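You operate a simulated robot arm through the tools that you are given. There is no shell and no other tool. Be economical: measure what you need, move in short steps, check, and stop when the job is done.

Carry out the task below with a simulated robot arm. There is one attempt and no reset: what you move stays moved.

JOB
Lay the shoe that the job card names and the fine oilstone on the drip top.
Fine: Both lie in the probe drawer; the rest stays inside; shut it after. Set down upright: what you pick out, fine oilstone.

It is judged by the outcome, as a careful person would: the job done as asked, and still so three seconds after it is handed in. It fails if anything else is knocked over, pushed out of place, dropped, spilled or broken.

ROBOT AND FRAMES
A 6-joint arm with a fingered hand, hanging from a carriage that runs on a gantry, over the field with the corners [-2.835, 0.592], [-2.518, -0.648], [0.001, -0.004], [-0.316, 1.236] (x, y) and turns from -365 to 323 degrees about z. Base frame: it is fixed where the carriage stands at the start and does not move with it; the origin is on the floor, on the carriage's upright axis, x ahead of it, y to its left, z up. Readings come in m, degrees, newtons and seconds.
With the tool pointing down near the work surface it reaches from about 0.1 to 0.32 m from the robot's upright axis, wherever it stands. Its first joint turns from -166.0 to 166.0 degrees. Places, roughly: drip top of the probe unit [0.3, -0.7, 0.9]; probe drawer [0.5, -0.5, 0.5]. Payload 4 kg.
The TCP is the grasp point between the finger pads, 0.03 m short of the fingertips. In the tool frame z runs along the fingers and y along their closing line. The gripper opens to 0.104 m. The gripper's body begins 0.035 m behind the TCP. The gripper is a hand of 5 fingers: y runs from the thumb to the fingers, the wrist lies at [-0.015, -0.113, -0.19] in the tool frame, and closing takes about 1.5 s.
Orientation is that of the tool frame in the base frame, as a unit quaternion [w, x, y, z]. With the fingers straight down and the wrist toward the robot, the tool's x, y and z point along [0, 1, 0], [1, 0, 0] and [0, 0, -1] of the base frame.

CONTROLS
- The arm moves only by the tool arm_command. Its argument "targets" is a list of rows, each a list of 7 numbers: the shift along the tool's x, y, z in m, then the turn, a rotation vector about the tool's x, y, z in rad, then the closure, from 0 (fully open) to 1 (shut). In form: [[x, y, z, ax, ay, az, claw], ...]. A call has 1 to 8 rows; each row is the pose to reach, as a shift and turn from the pose commanded when the call began, along the tool's axes at that moment. Each row takes 0.2 s and may step no farther than 0.05 m and 8.6 degrees from the row before; otherwise, or with a gripper value out of range, the whole call is refused. Where a pose cannot be reached the arm comes as near as it can. A force on the tool above 40 N (or 10 N above the force at the start of the call, whichever is more), or a blocked arm, ends the call early, and 0.2 s more pass. The fingers move at their own pace (about 0.045 m/s each) and stop on an object; they squeeze with about 22 N. The grip force told is the motor's: it shows also when the fingers shut on nothing. Time passes only in rows, and 0.2 s behind the last, so rows that repeat a pose let the fingers close. It gives the time, the measured TCP pose, the force on the tool (base axes), the opening and the grip force at its end, in the units of the frame above (readings bear some noise), with the torque about the TCP (base axes, N m) and any sound that the robot's microphone picked up.
- Cameras (640 x 400 px; columns grow to the right, rows downward): "scene" is now at [0.2333, -0.0468, 1.8272]; the picture's right is [-0.82, -0.57, 0.00], its down [-0.53, 0.76, -0.36] and it looks along [0.21, -0.30, -0.93] (base axes); focal length 272 px, centre (320, 200). "wrist" rides on the gripper at [0.06, -0.083, -0.12] in the tool frame; the picture's right is [-0.79, 0.29, -0.54], its down [-0.56, -0.71, 0.44] and it looks along [-0.26, 0.65, 0.72] (tool axes); focal length 234 px, centre (320, 200). There is no depth. A picture from a camera that has moved, and an enlarged one, comes with that camera's place and axes in the base frame and with its lens.
- grab_frame(camera): a new picture of that camera. It takes no simulated time.
- slide_trunk(by): slides the trunk up (or, below 0, down) by that many m; the arm and the scene camera ride with it, the base frame stays. It gives what a move gives, with no picture.
- roll_base(legs): drives the robot by 1 to 6 legs, each [ahead, left, turn to the left] in m, m and degrees, along the robot's own axes; the way and the turn of a leg run together, so that a leg with both is an arc; at most 1.5 m and 180 degrees a leg. The arm and the cameras ride along, it lands a little off, and it stops where it bumps. It keeps to its track: a leg is cut to what the track allows. It gives what a move gives.
- grasp_type(shape): the hand has 5 fingers and takes this shape, open, in about a second: jaw (thumb against the fingers, like two jaws); tri (thumb and two fingers); tip (a fingertip pinch); poke (one finger out to press); point (the index stretched); flat (the hand flat); cup (the hand cupped); fist (a fist). The gripper value then closes the fingers along that shape, each until it touches; the sizes above hold for jaw. It gives what a move gives, with no picture.
- pan_tilt(pan, tilt): turns the head with the scene camera to pan (to the left, within 155 degrees either way) and tilt (down, from -29 to 69), counted from straight ahead of the robot. It gives what a move gives.
- enlarge(camera, box): a new picture of the part [left, top, right, bottom] of that camera's present view, enlarged. It takes no simulated time.
- job_done(): hands the job in; it is judged then, once.

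Go step by step. Nothing tells you exact positions but the pictures and the camera data: compare them with the known pose of the tool, close in by small moves and look again before you grip or let go. The budget is 120 turns and 98 pictures, counting those below and the enlarged ones. Unless the task says otherwise, let go and move clear before handing in, and close with one line.

The tools are called after "Call:" as name(argument=value, ...) on one line, values as JSON. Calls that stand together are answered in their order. arm_command: Moves the arm, as the interface text tells. Its arguments: {"type":"object","properties":{"targets":{"type":"array","items":{"type":"array","items":{"type":"number"}}}},"required":["targets"]} The other tools are called the same way: slide_trunk (by) slides the trunk up or down; grasp_type (shape) gives the hand a shape; roll_base (legs) drives the base; pan_tilt (pan, tilt) turns the head that bears the scene camera; grab_frame (camera) takes a picture; enlarge (camera, box) takes an enlarged picture of a part of a camera's view; job_done () hands the job in.

At the start:

```text
time: 0.0
tool_pos: [0.3114, -0.3655, 1.0752]
tool_rot: [0.0, 0.707, 0.707, 0.0]
wrist_force: [-0.1, -0.9, -0.8]
torque: [-0.01, -0.02, 0.03]
width: 0.1035
grip_force: 0.0
shape: jaw
trunk travel left (down, up): [-0.564, 0.034]
robot x, y, heading: [-0.0028, 0.0006, 0.1]
head pan, tilt: [-55.1, 68.8]
```

scene: 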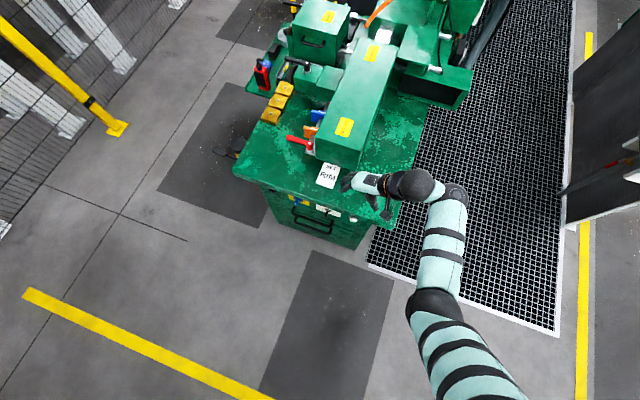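
wrist: 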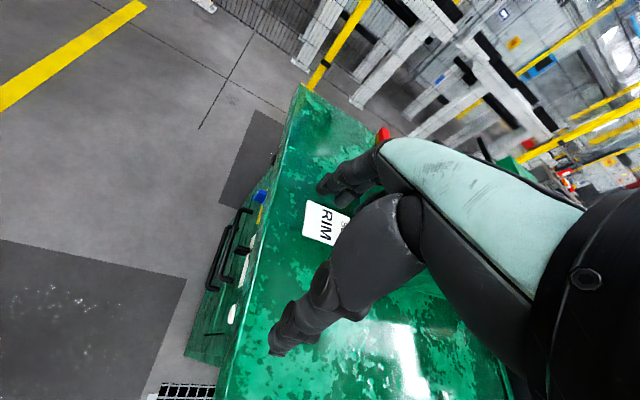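

I see a green machine with a card lying on its top and drawers on the front facing the robot. I'll enlarge the card and the drawer front.

Call:
enlarge(camera="scene", box=[230, 120, 430, 245])

Call:
enlarge(camera="wrist", box=[180, 140, 400, 280])

```text
3.20 times, centred on (330, 182) of scene
camera zoom: at [0.2333, -0.0468, 1.8272], right [-0.82, -0.57, 0.0], down [-0.53, 0.76, -0.36], along [0.21, -0.3, -0.93], focal length 870 px, centre (288, 256)
```

zoom: 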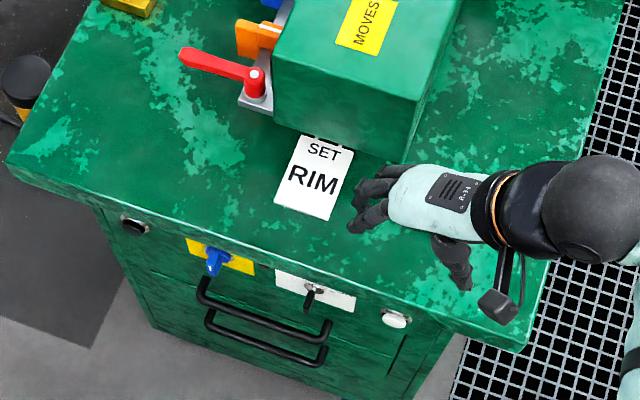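

```text
2.86 times, centred on (290, 210) of wrist
camera zoom: at [0.2273, -0.3046, 1.1947], right [0.29, -0.79, 0.54], down [-0.71, -0.56, -0.44], along [0.65, -0.26, -0.72], focal length 669 px, centre (406, 171)
```

zoom: 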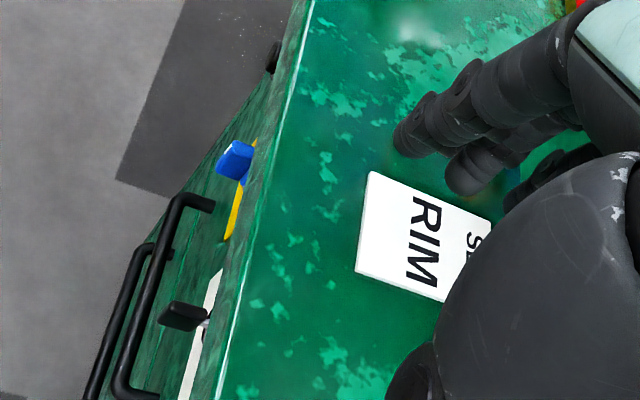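

The card says "SET RIM", so the shoe to take is the one marked RIM. I'll look closer at the front controls and the rest of the machine.

Call:
enlarge(camera="scene", box=[240, 180, 400, 280])

Call:
enlarge(camera="scene", box=[230, 0, 480, 156])

```text
4.00 times, centred on (320, 230) of scene
camera zoom: at [0.2333, -0.0468, 1.8272], right [-0.82, -0.57, 0.0], down [-0.53, 0.76, -0.36], along [0.21, -0.3, -0.93], focal length 1087 px, centre (320, 80)
```

zoom: 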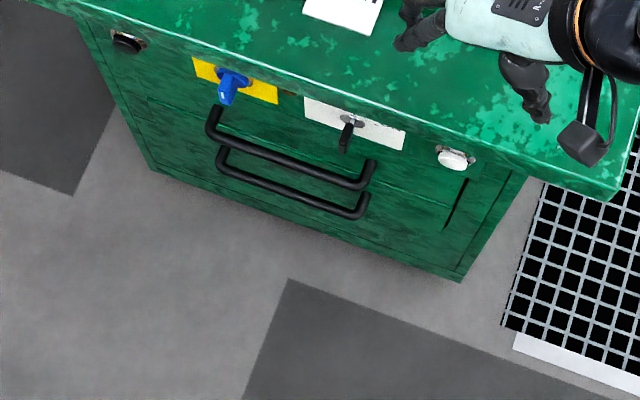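

```text
2.56 times, centred on (355, 78) of scene
camera zoom: at [0.2333, -0.0468, 1.8272], right [-0.82, -0.57, 0.0], down [-0.53, 0.76, -0.36], along [0.21, -0.3, -0.93], focal length 696 px, centre (230, 512)
```

zoom: 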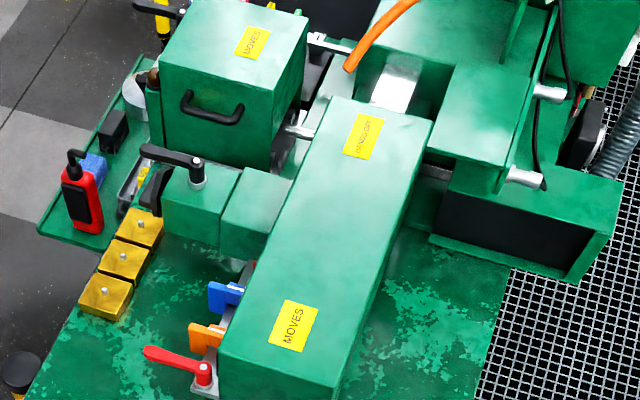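

The front holds two handles (upper and lower), a blue knob on a yellow plate, a key-like switch on a white plate and two buttons. I'll back away a bit and lower the trunk for a frontal view, after checking that the space behind is clear.

Call:
pan_tilt(pan=100, tilt=50)

Call:
grab_frame(camera="scene")

```text
time: 2.4
tool_pos: [0.3113, -0.3649, 1.0748]
tool_rot: [0.0, 0.707, 0.707, 0.001]
wrist_force: [0.4, -0.1, -0.3]
torque: [0.0, 0.0, -0.01]
width: 0.1035
grip_force: 0.1
shape: jaw
trunk travel left (down, up): [-0.564, 0.034]
robot x, y, heading: [0.0, 0.0014, -0.0]
head pan, tilt: [100.0, 50.0]
```

```text
91 pictures are left
camera scene: at [0.188, 0.0749, 1.8491], right [0.98, 0.17, 0.0], down [0.13, -0.75, -0.64], along [-0.11, 0.63, -0.77], focal length 272 px, centre (320, 200)
```

scene: 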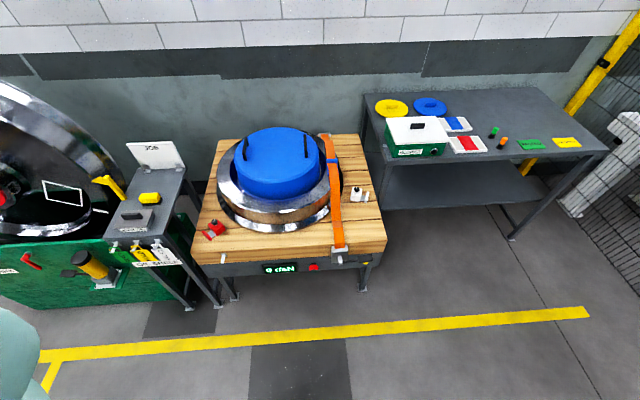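

There is a bench behind with a lettered stand that could also be a job card. I'll enlarge it.

Call:
enlarge(camera="scene", box=[90, 130, 220, 280])

Call:
enlarge(camera="scene", box=[360, 80, 600, 230])

```text
2.67 times, centred on (155, 205) of scene
camera zoom: at [0.188, 0.0749, 1.8491], right [0.98, 0.17, 0.0], down [0.13, -0.75, -0.64], along [-0.11, 0.63, -0.77], focal length 725 px, centre (760, 187)
```

zoom: 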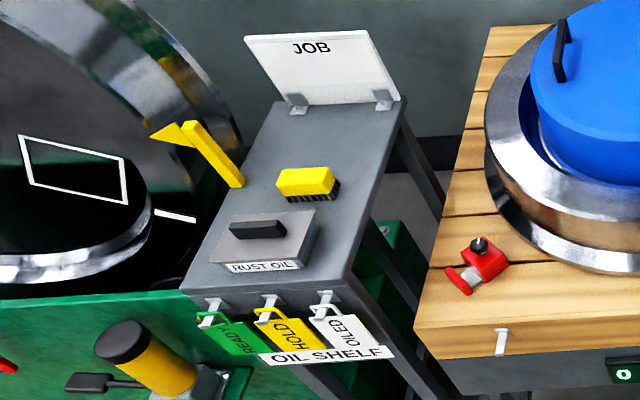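

```text
2.67 times, centred on (480, 155) of scene
camera zoom: at [0.188, 0.0749, 1.8491], right [0.98, 0.17, 0.0], down [0.13, -0.75, -0.64], along [-0.11, 0.63, -0.77], focal length 725 px, centre (-107, 320)
```

zoom: 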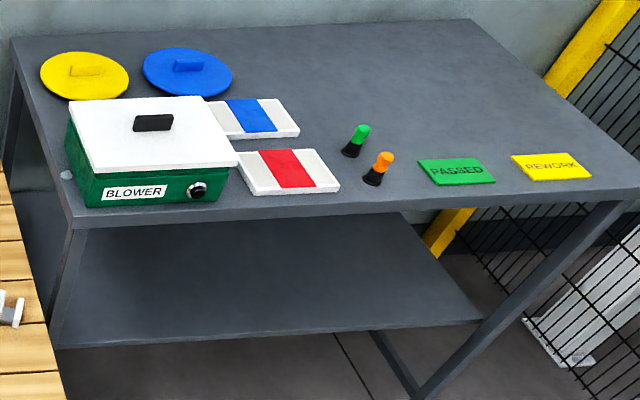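

Call:
enlarge(camera="scene", box=[120, 135, 190, 180])

```text
8.89 times, centred on (155, 158) of scene
camera zoom: at [0.188, 0.0749, 1.8491], right [0.98, 0.17, 0.0], down [0.13, -0.75, -0.64], along [-0.11, 0.63, -0.77], focal length 2416 px, centre (1787, 578)
```

zoom: 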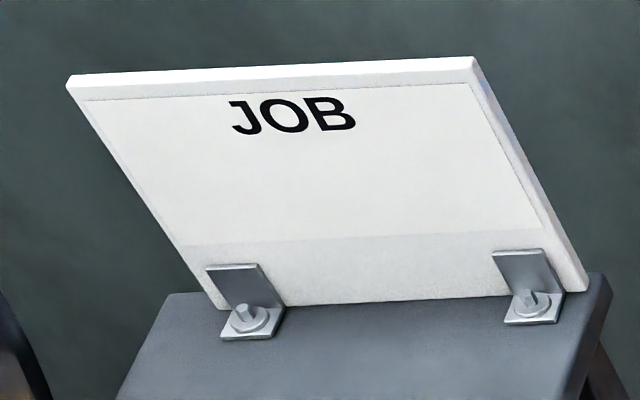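

The other board is only a blank "JOB" header, so "SET RIM" stands. I'll retreat about 0.3 m, then lower the trunk to see the front.

Call:
roll_base(legs=[[-0.08, 0.3, 0]])

Call:
pan_tilt(pan=-50, tilt=55)

Call:
slide_trunk(by=-0.4)

Call:
grab_frame(camera="scene")

```text
time: 4.5
tool_pos: [0.2314, -0.0643, 1.0755]
tool_rot: [0.0, 0.709, 0.705, 0.0]
wrist_force: [1.2, 0.3, -0.1]
torque: [0.03, -0.02, 0.02]
width: 0.1038
grip_force: 0.1
shape: jaw
trunk travel left (down, up): [-0.564, 0.034]
robot x, y, heading: [-0.0788, 0.3043, 0.1]
head pan, tilt: [100.0, 50.0]
```

```text
time: 6.8
tool_pos: [0.2314, -0.064, 1.0756]
tool_rot: [0.0, 0.708, 0.706, 0.0]
wrist_force: [0.7, -0.8, 0.2]
torque: [0.0, 0.0, 0.0]
width: 0.1034
grip_force: 0.0
shape: jaw
trunk travel left (down, up): [-0.564, 0.034]
robot x, y, heading: [-0.0772, 0.3053, -0.3]
head pan, tilt: [-50.0, 55.0]
```

```text
time: 10.7
tool_pos: [0.2313, -0.0639, 0.6751]
tool_rot: [0.0, 0.708, 0.706, 0.0]
wrist_force: [0.4, 0.0, -0.5]
torque: [-0.03, 0.02, 0.0]
width: 0.1036
grip_force: 0.1
shape: jaw
trunk travel left (down, up): [-0.164, 0.434]
robot x, y, heading: [-0.0787, 0.2999, -0.4]
head pan, tilt: [-50.0, 55.0]
```

```text
87 pictures are left
camera scene: at [0.1685, 0.2456, 1.4427], right [-0.77, -0.64, 0.0], down [-0.53, 0.63, -0.57], along [0.37, -0.44, -0.82], focal length 272 px, centre (320, 200)
```

scene: 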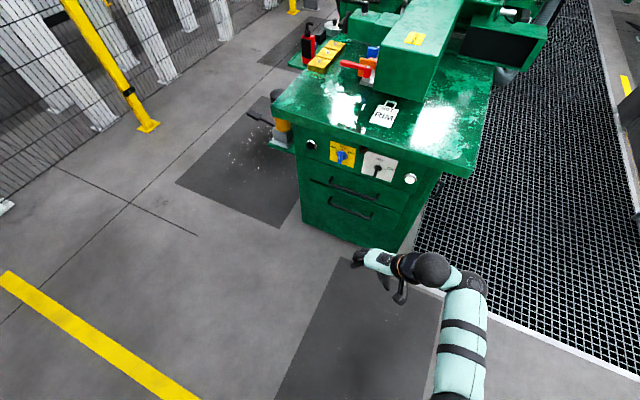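

Call:
enlarge(camera="scene", box=[270, 90, 470, 250])

Call:
enlarge(camera="scene", box=[295, 130, 425, 220])

Call:
grab_frame(camera="wrist")

```text
2.50 times, centred on (370, 170) of scene
camera zoom: at [0.1685, 0.2456, 1.4427], right [-0.77, -0.64, 0.0], down [-0.53, 0.63, -0.57], along [0.37, -0.44, -0.82], focal length 680 px, centre (195, 275)
```

zoom: 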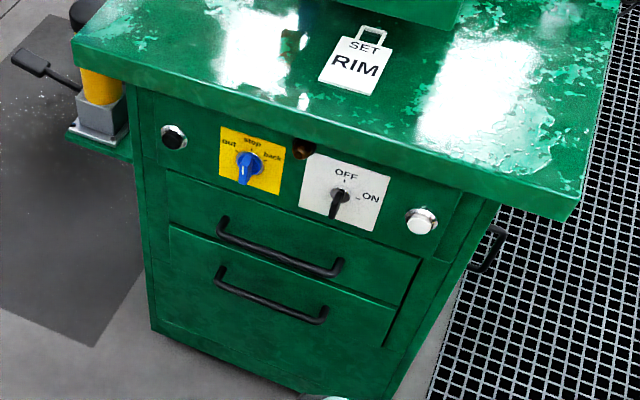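

```text
4.44 times, centred on (360, 175) of scene
camera zoom: at [0.1685, 0.2456, 1.4427], right [-0.77, -0.64, 0.0], down [-0.53, 0.63, -0.57], along [0.37, -0.44, -0.82], focal length 1208 px, centre (142, 311)
```

zoom: 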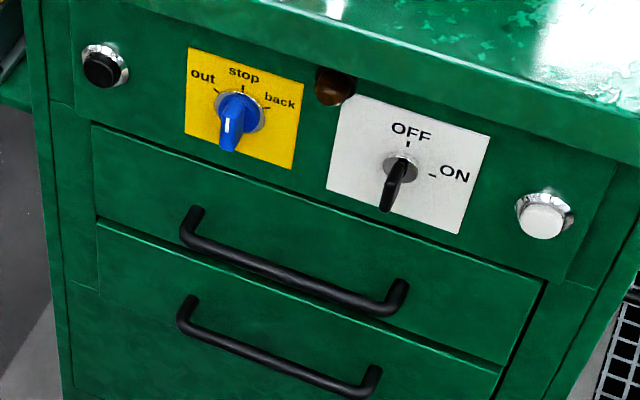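

```text
84 pictures are left
camera wrist: at [0.1475, -0.003, 0.7948], right [0.29, -0.79, 0.54], down [-0.71, -0.56, -0.44], along [0.65, -0.26, -0.72], focal length 234 px, centre (320, 200)
```

wrist: 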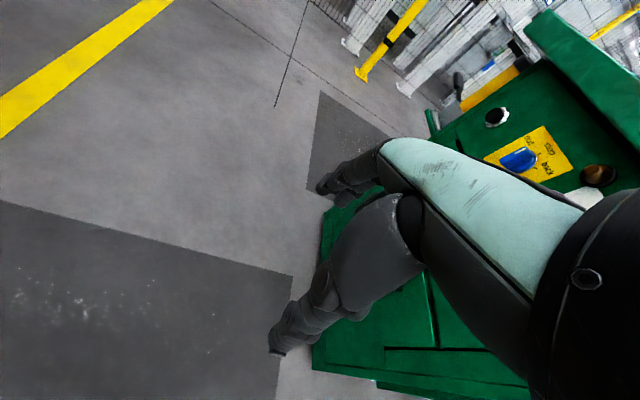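

The drawer line runs about 14° off base x. The upper handle is at about z 0.59 and the lower at about z 0.48. I'll look for labels from lower down to tell which one is the probe drawer.

Call:
slide_trunk(by=-0.15)

Call:
pan_tilt(pan=-52, tilt=45)

Call:
enlarge(camera="scene", box=[260, 90, 460, 250])

```text
time: 12.4
tool_pos: [0.2311, -0.0646, 0.5257]
tool_rot: [0.001, 0.708, 0.706, -0.001]
wrist_force: [0.4, -0.5, -0.3]
torque: [-0.03, 0.0, 0.04]
width: 0.1037
grip_force: 0.1
shape: jaw
trunk travel left (down, up): [-0.014, 0.584]
robot x, y, heading: [-0.079, 0.2979, -0.2]
head pan, tilt: [-50.0, 55.0]
```

```text
time: 13.2
tool_pos: [0.2318, -0.0644, 0.5242]
tool_rot: [0.0, 0.709, 0.706, 0.0]
wrist_force: [-0.6, 0.2, 0.6]
torque: [0.0, 0.01, 0.0]
width: 0.1037
grip_force: 0.0
shape: jaw
trunk travel left (down, up): [-0.014, 0.584]
robot x, y, heading: [-0.0776, 0.3023, -0.1]
head pan, tilt: [-52.0, 45.0]
```

```text
2.50 times, centred on (360, 170) of scene
camera zoom: at [0.1721, 0.2368, 1.306], right [-0.79, -0.61, 0.0], down [-0.43, 0.56, -0.71], along [0.43, -0.56, -0.71], focal length 680 px, centre (220, 275)
```

zoom: 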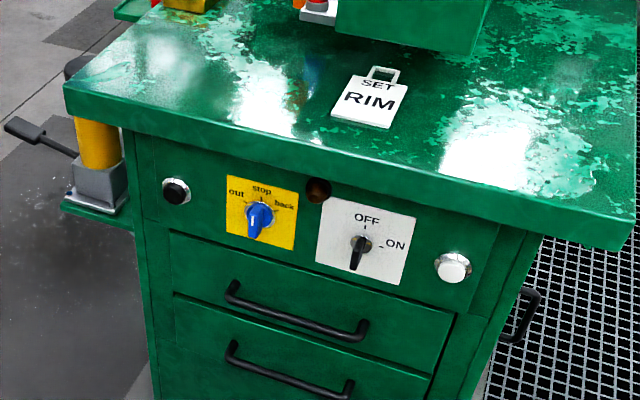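

Call:
enlarge(camera="scene", box=[280, 170, 440, 280])

Call:
grab_frame(camera="scene")

```text
3.64 times, centred on (360, 225) of scene
camera zoom: at [0.1721, 0.2368, 1.306], right [-0.79, -0.61, 0.0], down [-0.43, 0.56, -0.71], along [0.43, -0.56, -0.71], focal length 988 px, centre (174, 109)
```

zoom: 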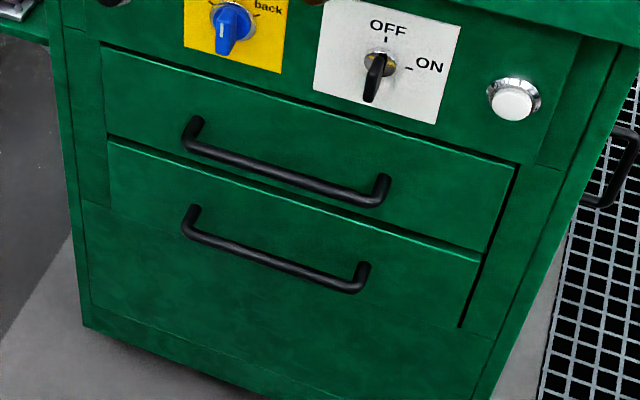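

```text
81 pictures are left
camera scene: at [0.1721, 0.2368, 1.306], right [-0.79, -0.61, 0.0], down [-0.43, 0.56, -0.71], along [0.43, -0.56, -0.71], focal length 272 px, centre (320, 200)
```

scene: 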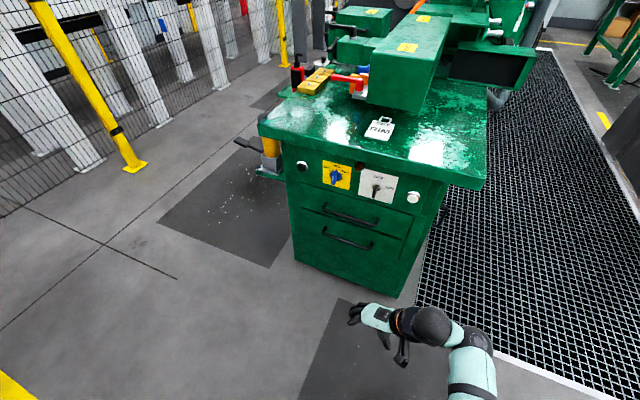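

The fronts carry no labels. The upper drawer (z about 0.50–0.64) is the better match, so I'll open that first. Now I turn the tool about its own axis so the fingers' closing line points at the machine front.

Call:
arm_command(targets=[[0, 0, 0, 0, 0, 0.147, 0], [0, 0, 0, 0, 0, 0.294, 0], [0, 0, 0, 0, 0, 0.441, 0], [0, 0, 0, 0, 0, 0.588, 0], [0, 0, 0, 0, 0, 0.735, 0], [0, 0, 0, 0, 0, 0.882, 0], [0, 0, 0, 0, 0, 1.029, 0], [0, 0, 0, 0, 0, 1.176, 0]])

Call:
grab_frame(camera="scene")

Call:
grab_frame(camera="wrist")

```text
time: 14.9
tool_pos: [0.2318, -0.0632, 0.5257]
tool_rot: [0.0, 0.981, 0.195, 0.0]
wrist_force: [-0.7, -0.5, 0.3]
torque: [0.0, -0.04, -0.03]
width: 0.1038
grip_force: 0.1
shape: jaw
trunk travel left (down, up): [-0.014, 0.584]
robot x, y, heading: [-0.0791, 0.301, -0.2]
head pan, tilt: [-52.0, 45.0]
```

```text
80 pictures are left
camera scene: at [0.1727, 0.2367, 1.3062], right [-0.79, -0.61, 0.0], down [-0.43, 0.56, -0.71], along [0.43, -0.56, -0.71], focal length 272 px, centre (320, 200)
```

scene: 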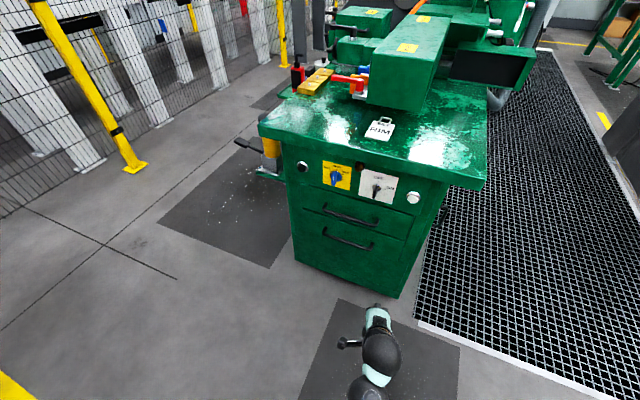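

```text
79 pictures are left
camera wrist: at [0.256, 0.0372, 0.6448], right [-0.62, -0.57, 0.54], down [-0.79, 0.44, -0.44], along [0.01, -0.7, -0.72], focal length 234 px, centre (320, 200)
```

wrist: 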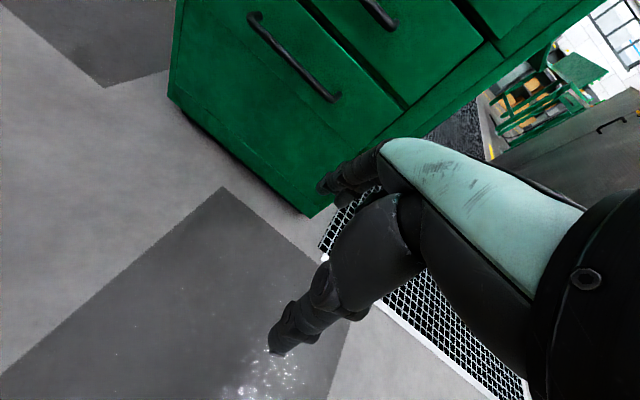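

The tool has turned as wanted. I'll finish the turn to line up with the drawer and test the reach sideways toward the handle centre.

Call:
arm_command(targets=[[0.042, 0.006, 0, 0, 0, 0.07, 0], [0.084, 0.012, 0, 0, 0, 0.145, 0], [0.126, 0.018, 0, 0, 0, 0.145, 0], [0.168, 0.024, 0, 0, 0, 0.145, 0], [0.168, 0.024, 0, 0, 0, 0.145, 0]])

Call:
roll_base(legs=[[0.1, 0, 0]])

Call:
grab_frame(camera="scene")

```text
time: 16.1
tool_pos: [0.3967, -0.0214, 0.5249]
tool_rot: [-0.001, 0.992, 0.123, -0.001]
wrist_force: [0.0, -0.5, -1.2]
torque: [0.03, 0.06, -0.01]
width: 0.1036
grip_force: 0.2
shape: jaw
trunk travel left (down, up): [-0.014, 0.584]
robot x, y, heading: [-0.082, 0.3036, -0.1]
head pan, tilt: [-52.0, 45.0]
```

```text
time: 17.3
tool_pos: [0.4056, -0.0449, 0.5239]
tool_rot: [-0.001, 0.992, 0.124, 0.0]
wrist_force: [-0.1, 0.2, 0.1]
torque: [0.04, 0.02, -0.05]
width: 0.1039
grip_force: 0.0
shape: jaw
trunk travel left (down, up): [-0.014, 0.584]
robot x, y, heading: [-0.0734, 0.2772, 0.2]
head pan, tilt: [-52.0, 45.0]
cut short: leg 1
```

```text
78 pictures are left
camera scene: at [0.18, 0.2129, 1.3061], right [-0.79, -0.61, 0.0], down [-0.43, 0.56, -0.71], along [0.43, -0.56, -0.71], focal length 272 px, centre (320, 200)
```

scene: 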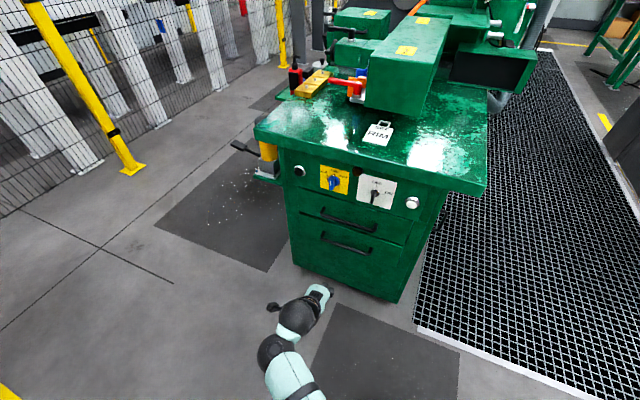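

The base is limited to u = 0, but the arm reaches the handle's line easily. I raise the trunk, half close the fingers, and drive nearer to the front.

Call:
slide_trunk(by=0.15)

Call:
roll_base(legs=[[0.05, -0.195, 0]])

Call:
arm_command(targets=[[0, 0, 0, 0, 0, 0, 0.5], [0, 0, 0, 0, 0, 0, 0.5], [0, 0, 0, 0, 0, 0, 0.5], [0, 0, 0, 0, 0, 0, 0.5]])

Call:
grab_frame(camera="wrist")

Call:
grab_frame(camera="scene")

```text
time: 19.1
tool_pos: [0.4046, -0.0456, 0.6741]
tool_rot: [0.001, 0.992, 0.124, 0.0]
wrist_force: [0.2, -0.6, -0.1]
torque: [0.01, -0.03, -0.02]
width: 0.1036
grip_force: 0.1
shape: jaw
trunk travel left (down, up): [-0.164, 0.434]
robot x, y, heading: [-0.0697, 0.274, 0.0]
head pan, tilt: [-52.0, 45.0]
```

```text
time: 20.6
tool_pos: [0.4529, -0.24, 0.6736]
tool_rot: [0.0, 0.993, 0.121, 0.0]
wrist_force: [0.7, -0.8, 0.2]
torque: [-0.03, 0.0, 0.0]
width: 0.1037
grip_force: 0.1
shape: jaw
trunk travel left (down, up): [-0.164, 0.434]
robot x, y, heading: [-0.0204, 0.0859, -0.3]
head pan, tilt: [-52.0, 45.0]
```

```text
time: 21.6
tool_pos: [0.4517, -0.2405, 0.6736]
tool_rot: [0.0, 0.993, 0.122, 0.0]
wrist_force: [-0.3, -0.5, -1.0]
torque: [0.0, 0.01, 0.0]
width: 0.0527
grip_force: 0.0
shape: jaw
trunk travel left (down, up): [-0.164, 0.434]
robot x, y, heading: [-0.0214, 0.0851, -0.3]
head pan, tilt: [-52.0, 45.0]
```

```text
77 pictures are left
camera wrist: at [0.4905, -0.1439, 0.7947], right [-0.7, -0.47, 0.54], down [-0.71, 0.55, -0.44], along [-0.09, -0.69, -0.72], focal length 234 px, centre (320, 200)
```

wrist: 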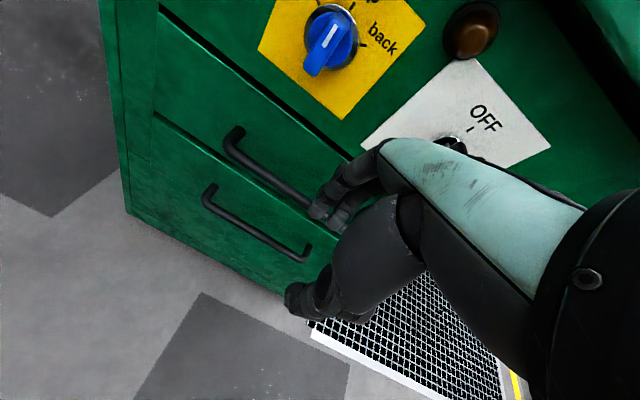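

```text
76 pictures are left
camera scene: at [0.2291, 0.0191, 1.4561], right [-0.79, -0.61, 0.0], down [-0.43, 0.56, -0.71], along [0.43, -0.56, -0.71], focal length 272 px, centre (320, 200)
```

scene: 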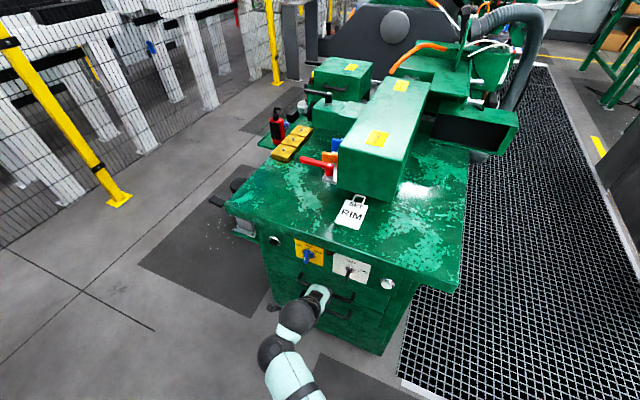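

The wrist view shows the upper handle just ahead at about n −0.449, z 0.575. I move forward above it and check before lowering the fingers behind it.

Call:
arm_command(targets=[[0, 0.03, 0, 0, 0, 0, 0.5], [0, 0.06, 0, 0, 0, 0, 0.5], [0, 0.085, 0, 0, 0, 0, 0.5], [0, 0.085, 0, 0, 0, 0, 0.5]])

Call:
grab_frame(camera="wrist")

Call:
enlarge(camera="scene", box=[240, 220, 400, 330])

```text
time: 22.6
tool_pos: [0.4725, -0.3161, 0.6728]
tool_rot: [-0.002, 0.992, 0.124, 0.0]
wrist_force: [-6.7, 25.0, 9.3]
torque: [-0.86, -0.17, -0.34]
width: 0.0478
grip_force: 0.1
shape: jaw
trunk travel left (down, up): [-0.164, 0.434]
robot x, y, heading: [-0.0195, 0.0844, -0.2]
head pan, tilt: [-52.0, 45.0]
```

```text
75 pictures are left
camera wrist: at [0.5107, -0.2201, 0.7933], right [-0.69, -0.48, 0.54], down [-0.71, 0.55, -0.43], along [-0.09, -0.69, -0.72], focal length 234 px, centre (320, 200)
```

wrist: 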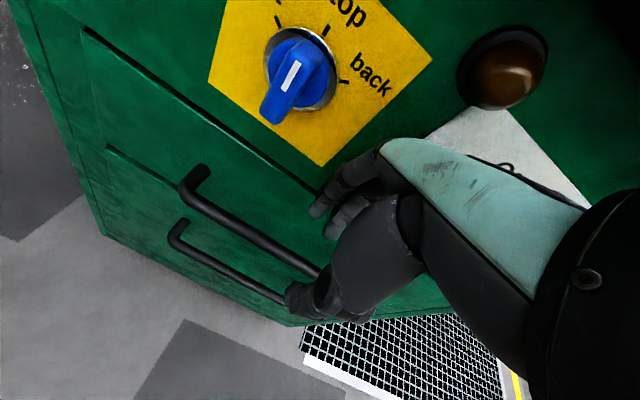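

```text
3.64 times, centred on (320, 275) of scene
camera zoom: at [0.2285, 0.0226, 1.4558], right [-0.79, -0.61, 0.0], down [-0.43, 0.56, -0.7], along [0.43, -0.56, -0.71], focal length 988 px, centre (320, -73)
```

zoom: 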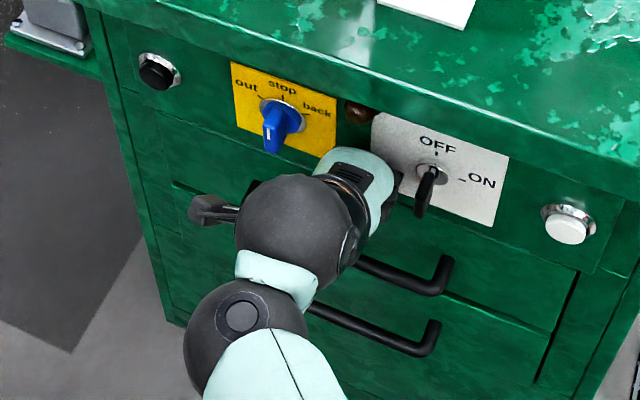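

The back of the hand touched the panel before the fingers reached the handle. I back off and tilt the tool about 45°, so the fingers slip behind the bar from above and in front.

Call:
arm_command(targets=[[0, -0.04, 0, 0, 0, 0, 0.5], [0, -0.08, 0, 0, 0, 0, 0.5], [0, -0.08, 0, -0.14, 0, 0, 0.5], [0, -0.08, 0, -0.28, 0, 0, 0.5], [0, -0.08, 0, -0.42, 0, 0, 0.5], [0, -0.08, 0, -0.56, 0, 0, 0.5], [0, -0.08, 0, -0.7, 0, 0, 0.5], [0, -0.08, 0, -0.785, 0, 0, 0.5]])

Call:
grab_frame(camera="wrist")

Call:
grab_frame(camera="scene")

```text
time: 24.4
tool_pos: [0.4559, -0.2443, 0.675]
tool_rot: [0.38, 0.917, 0.113, 0.047]
wrist_force: [-0.2, 0.1, -0.3]
torque: [-0.02, -0.01, 0.03]
width: 0.0524
grip_force: 0.1
shape: jaw
trunk travel left (down, up): [-0.164, 0.434]
robot x, y, heading: [-0.0211, 0.0845, -0.2]
head pan, tilt: [-52.0, 45.0]
```

```text
73 pictures are left
camera wrist: at [0.4778, -0.0903, 0.7013], right [-0.81, -0.02, 0.59], down [-0.59, 0.05, -0.81], along [-0.01, -1.0, -0.05], focal length 234 px, centre (320, 200)
```

wrist: 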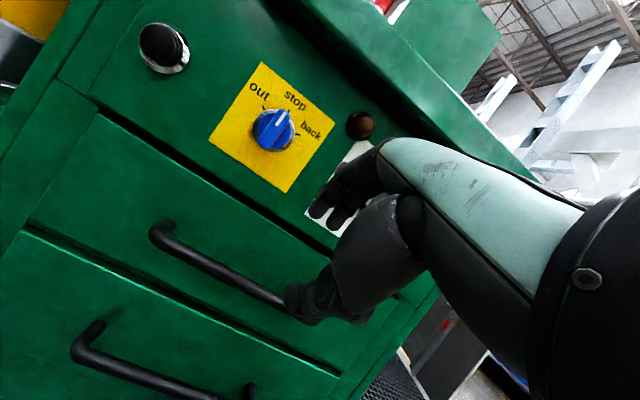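

```text
72 pictures are left
camera scene: at [0.2294, 0.0192, 1.4561], right [-0.79, -0.61, 0.0], down [-0.43, 0.56, -0.71], along [0.43, -0.56, -0.71], focal length 272 px, centre (320, 200)
```

scene: 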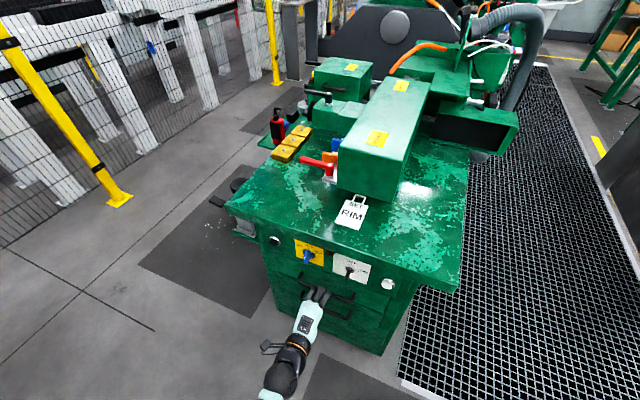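

With the 45° tilt, the handle lies almost exactly along the tool's z axis, 0.143 m away. I approach to about 0.02 m short of that and look.

Call:
arm_command(targets=[[0, -0.001, 0.04, 0, 0, 0, 0.6], [0, -0.003, 0.08, 0, 0, 0, 0.6], [0, -0.005, 0.1, 0, 0, 0, 0.6], [0, -0.006, 0.115, 0, 0, 0, 0.6], [0, -0.006, 0.12, 0, 0, 0, 0.6], [0, -0.006, 0.12, 0, 0, 0, 0.6]])

Call:
grab_frame(camera="wrist")

Call:
enlarge(camera="scene", box=[260, 230, 400, 330])

```text
time: 25.9
tool_pos: [0.4267, -0.3116, 0.647]
tool_rot: [0.381, 0.917, 0.112, 0.046]
wrist_force: [0.1, -1.3, 0.7]
torque: [0.04, 0.0, 0.02]
width: 0.0418
grip_force: 0.1
shape: jaw
out of reach, approached as far as the arm can: row 1, 2, 3, 4, 5, 6
trunk travel left (down, up): [-0.164, 0.434]
robot x, y, heading: [-0.0242, 0.0835, -0.4]
head pan, tilt: [-52.0, 45.0]
```

```text
71 pictures are left
camera wrist: at [0.4494, -0.1572, 0.6727], right [-0.81, -0.01, 0.59], down [-0.59, 0.05, -0.81], along [-0.02, -1.0, -0.05], focal length 234 px, centre (320, 200)
```

wrist: 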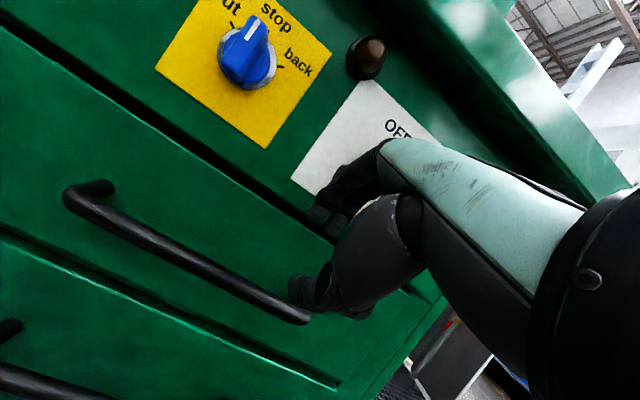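

```text
4.00 times, centred on (330, 280) of scene
camera zoom: at [0.2285, 0.0177, 1.456], right [-0.79, -0.61, 0.0], down [-0.43, 0.56, -0.71], along [0.43, -0.56, -0.71], focal length 1087 px, centre (280, -120)
```

zoom: 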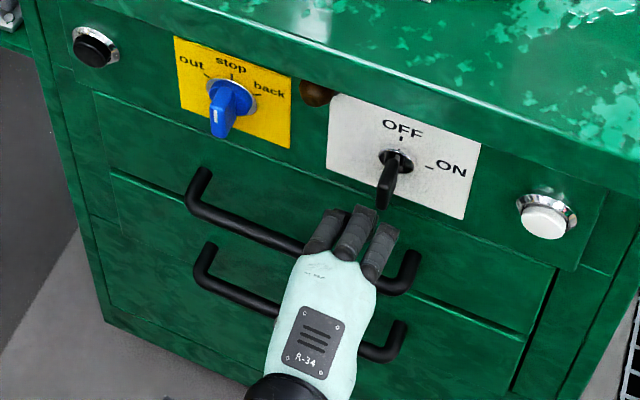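

The arm ran out of reach. I'll pull the arm back a bit, then bring the base and trunk closer instead.

Call:
arm_command(targets=[[0, 0, -0.04, 0, 0, 0, 0.6], [0, 0, -0.08, 0, 0, 0, 0.6], [0, 0, -0.12, 0, 0, 0, 0.6], [0, 0, -0.12, 0, 0, 0, 0.6]])

Call:
slide_trunk(by=-0.06)

```text
time: 26.9
tool_pos: [0.4043, -0.2264, 0.7112]
tool_rot: [0.374, 0.919, 0.125, 0.019]
wrist_force: [1.8, 0.1, 7.0]
torque: [0.45, 0.26, -0.15]
width: 0.0416
grip_force: 0.0
shape: jaw
out of reach, approached as far as the arm can: row 1, 2
trunk travel left (down, up): [-0.164, 0.434]
robot x, y, heading: [-0.0196, 0.0842, -0.5]
head pan, tilt: [-52.0, 45.0]
```

```text
time: 27.9
tool_pos: [0.4071, -0.2284, 0.6714]
tool_rot: [0.38, 0.917, 0.113, 0.047]
wrist_force: [-0.2, 0.5, -0.6]
torque: [0.01, 0.01, -0.01]
width: 0.0415
grip_force: 0.0
shape: jaw
trunk travel left (down, up): [-0.104, 0.494]
robot x, y, heading: [-0.0198, 0.0862, -0.3]
head pan, tilt: [-52.0, 45.0]
```

Call:
arm_command(targets=[[0.014, 0.002, -0.031, 0, 0, 0, 0.6], [0.028, 0.004, -0.062, 0, 0, 0, 0.6], [0.042, 0.007, -0.092, 0, 0, 0, 0.6], [0.042, 0.007, -0.092, 0, 0, 0, 0.6]])

Call:
slide_trunk(by=-0.1)

Call:
roll_base(legs=[[0.0175, -0.08, 0]])

Call:
grab_frame(camera="wrist")

```text
time: 28.9
tool_pos: [0.4322, -0.159, 0.7422]
tool_rot: [0.38, 0.917, 0.113, 0.046]
wrist_force: [-0.1, 0.8, 0.9]
torque: [0.01, 0.01, -0.01]
width: 0.0419
grip_force: 0.1
shape: jaw
trunk travel left (down, up): [-0.104, 0.494]
robot x, y, heading: [-0.0233, 0.0836, -0.3]
head pan, tilt: [-52.0, 45.0]
```

```text
time: 30.2
tool_pos: [0.4335, -0.1595, 0.6426]
tool_rot: [0.38, 0.917, 0.113, 0.046]
wrist_force: [0.0, -0.1, -0.9]
torque: [0.02, -0.02, -0.01]
width: 0.0417
grip_force: 0.1
shape: jaw
trunk travel left (down, up): [-0.004, 0.594]
robot x, y, heading: [-0.0265, 0.087, -0.4]
head pan, tilt: [-52.0, 45.0]
```

```text
time: 31.2
tool_pos: [0.4506, -0.2392, 0.6416]
tool_rot: [0.38, 0.917, 0.112, 0.047]
wrist_force: [-0.6, 0.4, 0.1]
torque: [0.02, 0.03, 0.01]
width: 0.0417
grip_force: 0.1
shape: jaw
trunk travel left (down, up): [-0.004, 0.594]
robot x, y, heading: [-0.0084, 0.0042, -0.2]
head pan, tilt: [-52.0, 45.0]
```

```text
69 pictures are left
camera wrist: at [0.4733, -0.0849, 0.6676], right [-0.81, -0.02, 0.59], down [-0.59, 0.05, -0.81], along [-0.02, -1.0, -0.05], focal length 234 px, centre (320, 200)
```

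wrist: 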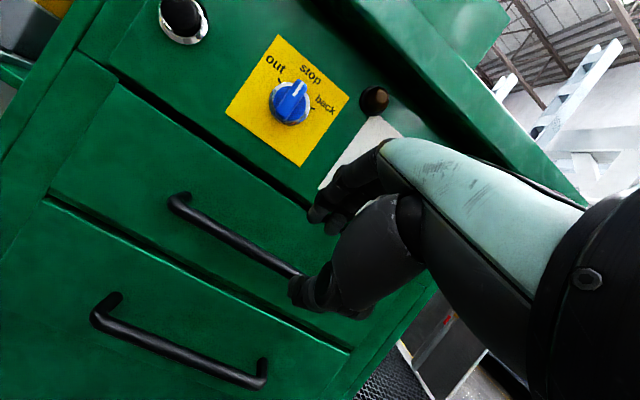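

Now I have reach to spare. I approach the bar: first a shift along y, then along z.

Call:
arm_command(targets=[[0, 0.02, 0.02, 0, 0, 0, 0.6], [0, 0.02, 0.05, 0, 0, 0, 0.6], [0, 0.02, 0.08, 0, 0, 0, 0.6], [0, 0.02, 0.095, 0, 0, 0, 0.6], [0, 0.02, 0.104, 0, 0, 0, 0.6], [0, 0.02, 0.104, 0, 0, 0, 0.6]])

Call:
grab_frame(camera="wrist")

Call:
enlarge(camera="scene", box=[240, 220, 400, 320])

```text
time: 32.6
tool_pos: [0.4703, -0.324, 0.5822]
tool_rot: [0.38, 0.917, 0.113, 0.046]
wrist_force: [1.1, -0.4, -0.2]
torque: [0.0, -0.01, 0.01]
width: 0.0419
grip_force: 0.1
shape: jaw
trunk travel left (down, up): [-0.004, 0.594]
robot x, y, heading: [-0.0052, 0.0072, -0.3]
head pan, tilt: [-52.0, 45.0]
```

```text
68 pictures are left
camera wrist: at [0.4943, -0.1693, 0.6078], right [-0.81, -0.02, 0.59], down [-0.59, 0.05, -0.81], along [-0.02, -1.0, -0.05], focal length 234 px, centre (320, 200)
```

wrist: 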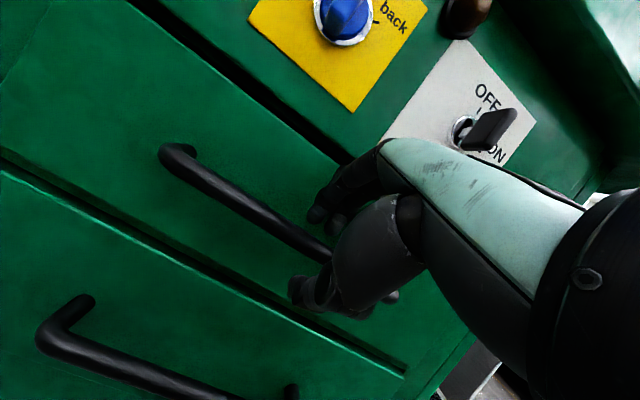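

```text
4.00 times, centred on (320, 270) of scene
camera zoom: at [0.2458, -0.0603, 1.296], right [-0.79, -0.61, 0.0], down [-0.43, 0.56, -0.71], along [0.43, -0.56, -0.71], focal length 1087 px, centre (320, -80)
```

zoom: 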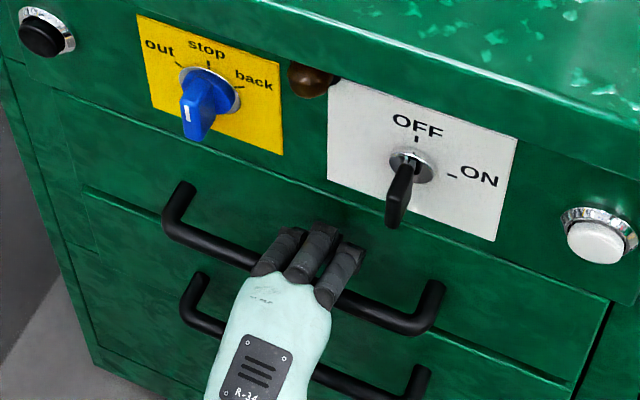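

The bar lies between the thumb (below) and the fingers (above and behind). I close on it.

Call:
arm_command(targets=[[0, 0, 0.006, 0, 0, 0, 0.8], [0, 0, 0.006, 0, 0, 0, 1], [0, 0, 0.006, 0, 0, 0, 1], [0, 0, 0.006, 0, 0, 0, 1], [0, 0, 0.006, 0, 0, 0, 1], [0, 0, 0.006, 0, 0, 0, 1]])

Call:
grab_frame(camera="wrist")

```text
time: 34.0
tool_pos: [0.471, -0.3286, 0.5764]
tool_rot: [0.38, 0.917, 0.113, 0.046]
wrist_force: [1.2, -3.2, -2.9]
torque: [-0.07, 0.15, 0.03]
width: 0.0078
grip_force: 21.5
shape: jaw
trunk travel left (down, up): [-0.004, 0.594]
robot x, y, heading: [-0.0014, 0.0055, -0.2]
head pan, tilt: [-52.0, 45.0]
```

```text
66 pictures are left
camera wrist: at [0.4954, -0.174, 0.603], right [-0.81, -0.02, 0.59], down [-0.59, 0.05, -0.81], along [-0.02, -1.0, -0.05], focal length 234 px, centre (320, 200)
```

wrist: 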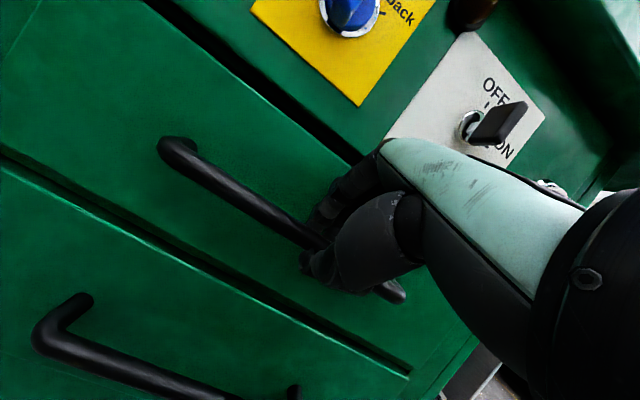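

The handle is gripped (width 8 mm). I pull straight out a little, watching the force.

Call:
arm_command(targets=[[0, -0.007, -0.007, 0, 0, 0, 1], [0, -0.014, -0.014, 0, 0, 0, 1], [0, -0.021, -0.021, 0, 0, 0, 1], [0, -0.028, -0.028, 0, 0, 0, 1], [0, -0.035, -0.035, 0, 0, 0, 1]])

Call:
grab_frame(camera="scene")

```text
time: 35.2
tool_pos: [0.4604, -0.2778, 0.5773]
tool_rot: [0.379, 0.917, 0.113, 0.046]
wrist_force: [-0.7, 1.9, -8.7]
torque: [0.08, 0.16, 0.0]
width: 0.0078
grip_force: 22.1
shape: jaw
trunk travel left (down, up): [-0.004, 0.594]
robot x, y, heading: [-0.0038, 0.0095, -0.5]
head pan, tilt: [-52.0, 45.0]
```

```text
65 pictures are left
camera scene: at [0.2455, -0.06, 1.2959], right [-0.79, -0.61, 0.0], down [-0.43, 0.56, -0.71], along [0.43, -0.56, -0.71], focal length 272 px, centre (320, 200)
```

scene: 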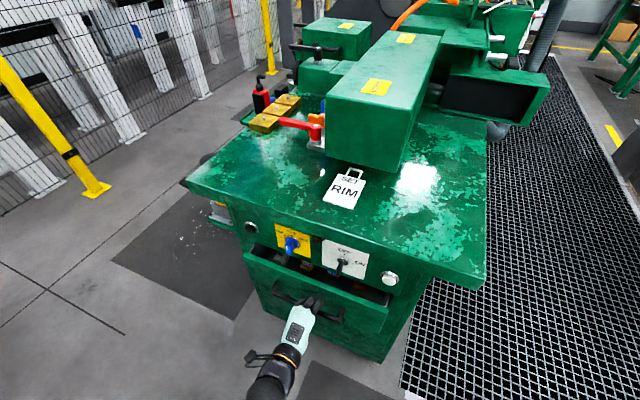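

The drawer slides freely and contents are showing. I pull further with the base along the drawer's axis.

Call:
roll_base(legs=[[-0.03, 0.116, 0]])

Call:
enlarge(camera="scene", box=[180, 180, 420, 330])

```text
time: 36.5
tool_pos: [0.4291, -0.1635, 0.5773]
tool_rot: [0.379, 0.917, 0.112, 0.046]
wrist_force: [0.5, 0.7, -8.0]
torque: [0.04, 0.16, 0.01]
width: 0.0074
grip_force: 22.0
shape: jaw
trunk travel left (down, up): [-0.004, 0.594]
robot x, y, heading: [-0.0371, 0.1216, -0.3]
head pan, tilt: [-52.0, 45.0]
```

```text
2.67 times, centred on (300, 255) of scene
camera zoom: at [0.2163, 0.0549, 1.2959], right [-0.79, -0.61, 0.0], down [-0.43, 0.56, -0.71], along [0.43, -0.56, -0.71], focal length 725 px, centre (373, 53)
```

zoom: 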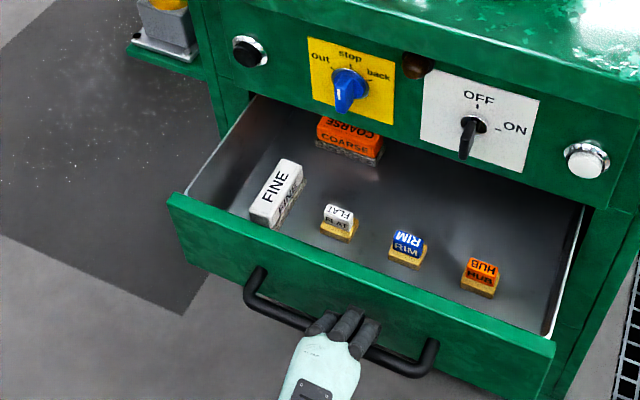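

The drawer holds FINE, COARSE, and the shoes FLAT, RIM and HUB. I pull it about 0.08 m further so the hand can come down clear of the panel.

Call:
roll_base(legs=[[-0.021, 0.08, 0]])

Call:
enlarge(camera="scene", box=[180, 180, 420, 330])

```text
time: 37.6
tool_pos: [0.4095, -0.0833, 0.5767]
tool_rot: [0.379, 0.917, 0.112, 0.046]
wrist_force: [1.6, -0.1, -7.6]
torque: [0.03, 0.17, 0.04]
width: 0.0075
grip_force: 21.8
shape: jaw
trunk travel left (down, up): [-0.004, 0.594]
robot x, y, heading: [-0.0499, 0.2004, -0.4]
head pan, tilt: [-52.0, 45.0]
```

```text
2.67 times, centred on (300, 255) of scene
camera zoom: at [0.1958, 0.1347, 1.2959], right [-0.79, -0.61, 0.0], down [-0.43, 0.56, -0.71], along [0.43, -0.56, -0.71], focal length 725 px, centre (373, 53)
```

zoom: 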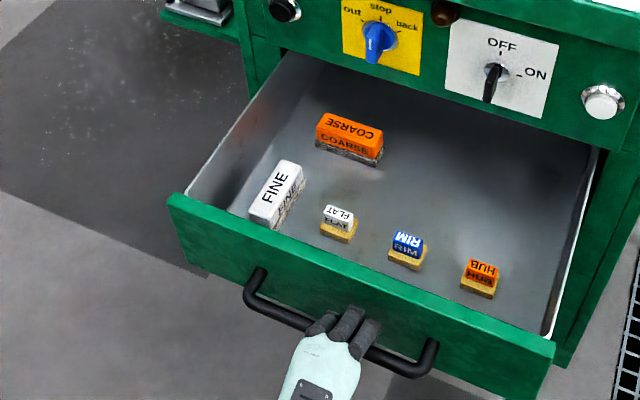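

I release the handle and back off along the tool axis.

Call:
arm_command(targets=[[0, 0, 0, 0, 0, 0, 0.5], [0, 0, 0, 0, 0, 0, 0.5], [0, 0, 0, 0, 0, 0, 0.5], [0, 0, -0.03, 0, 0, 0, 0.5], [0, 0, -0.07, 0, 0, 0, 0.5], [0, 0, -0.11, 0, 0, 0, 0.5], [0, 0.03, -0.15, 0, 0, 0, 0.5], [0, 0.06, -0.18, 0, 0, 0, 0.5]])

Call:
grab_frame(camera="scene")

```text
time: 39.4
tool_pos: [0.4022, -0.0539, 0.7344]
tool_rot: [0.383, 0.914, 0.121, 0.051]
wrist_force: [-0.4, 0.6, -0.2]
torque: [0.02, -0.02, -0.02]
width: 0.0515
grip_force: 0.1
shape: jaw
out of reach, approached as far as the arm can: row 6, 7, 8
trunk travel left (down, up): [-0.004, 0.594]
robot x, y, heading: [-0.0549, 0.2024, -0.2]
head pan, tilt: [-52.0, 45.0]
```

```text
62 pictures are left
camera scene: at [0.1962, 0.1345, 1.2961], right [-0.79, -0.61, 0.0], down [-0.43, 0.56, -0.71], along [0.43, -0.56, -0.71], focal length 272 px, centre (320, 200)
```

scene: 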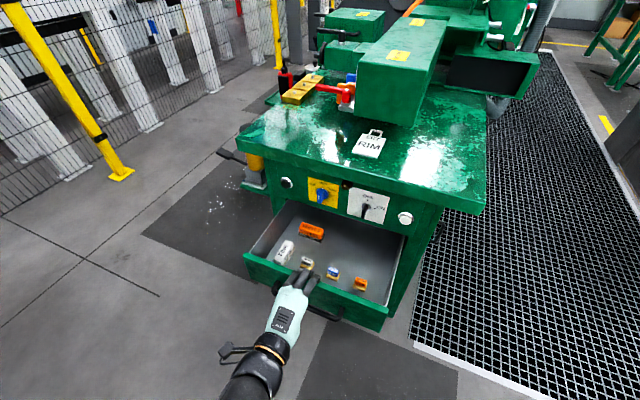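

Handle released. I raise the trunk and bring the tool vertical, so the wrist camera can look into the drawer.

Call:
slide_trunk(by=0.15)

Call:
arm_command(targets=[[0, 0, 0, 0.14, 0, 0, 0.3], [0, 0, 0, 0.28, 0, 0, 0.3], [0, 0, 0, 0.42, 0, 0, 0.3], [0, 0, 0, 0.56, 0, 0, 0.3], [0, 0, 0, 0.7, 0, 0, 0.3], [0, 0, 0, 0.785, 0, 0, 0.3], [0, 0, 0, 0.785, 0, 0, 0.3]])

Call:
grab_frame(camera="wrist")

Call:
enlarge(camera="scene", box=[220, 220, 420, 345])

```text
time: 41.1
tool_pos: [0.4011, -0.0537, 0.884]
tool_rot: [0.383, 0.914, 0.121, 0.052]
wrist_force: [0.2, -0.5, 0.0]
torque: [0.0, 0.04, 0.01]
width: 0.0515
grip_force: 0.0
shape: jaw
trunk travel left (down, up): [-0.154, 0.444]
robot x, y, heading: [-0.0536, 0.2005, -0.1]
head pan, tilt: [-52.0, 45.0]
```

```text
time: 42.7
tool_pos: [0.457, -0.1266, 0.7808]
tool_rot: [0.004, 0.991, 0.131, 0.001]
wrist_force: [-0.7, -0.1, -0.2]
torque: [0.02, 0.0, -0.01]
width: 0.0724
grip_force: 0.1
shape: jaw
out of reach, approached as far as the arm can: row 1, 2, 3, 4, 5, 6, 7
trunk travel left (down, up): [-0.154, 0.444]
robot x, y, heading: [-0.0545, 0.1994, -0.3]
head pan, tilt: [-52.0, 45.0]
```

```text
61 pictures are left
camera wrist: at [0.4933, -0.0276, 0.8997], right [-0.69, -0.48, 0.54], down [-0.72, 0.53, -0.44], along [-0.08, -0.7, -0.71], focal length 234 px, centre (320, 200)
```

wrist: 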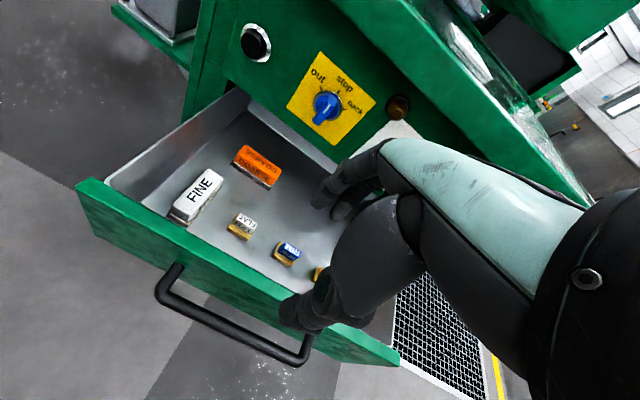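

```text
3.20 times, centred on (320, 282) of scene
camera zoom: at [0.196, 0.1345, 1.446], right [-0.79, -0.61, 0.0], down [-0.43, 0.56, -0.71], along [0.43, -0.56, -0.71], focal length 870 px, centre (320, -64)
```

zoom: 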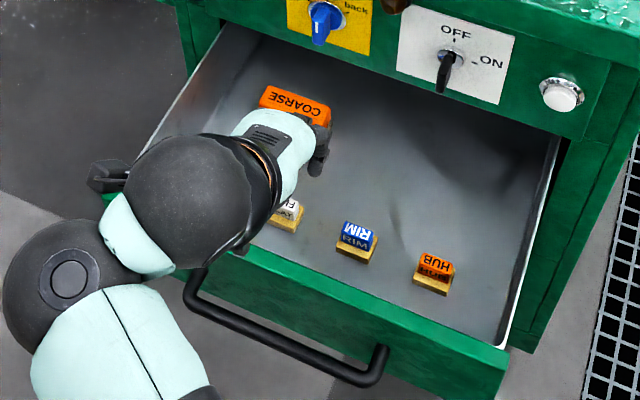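

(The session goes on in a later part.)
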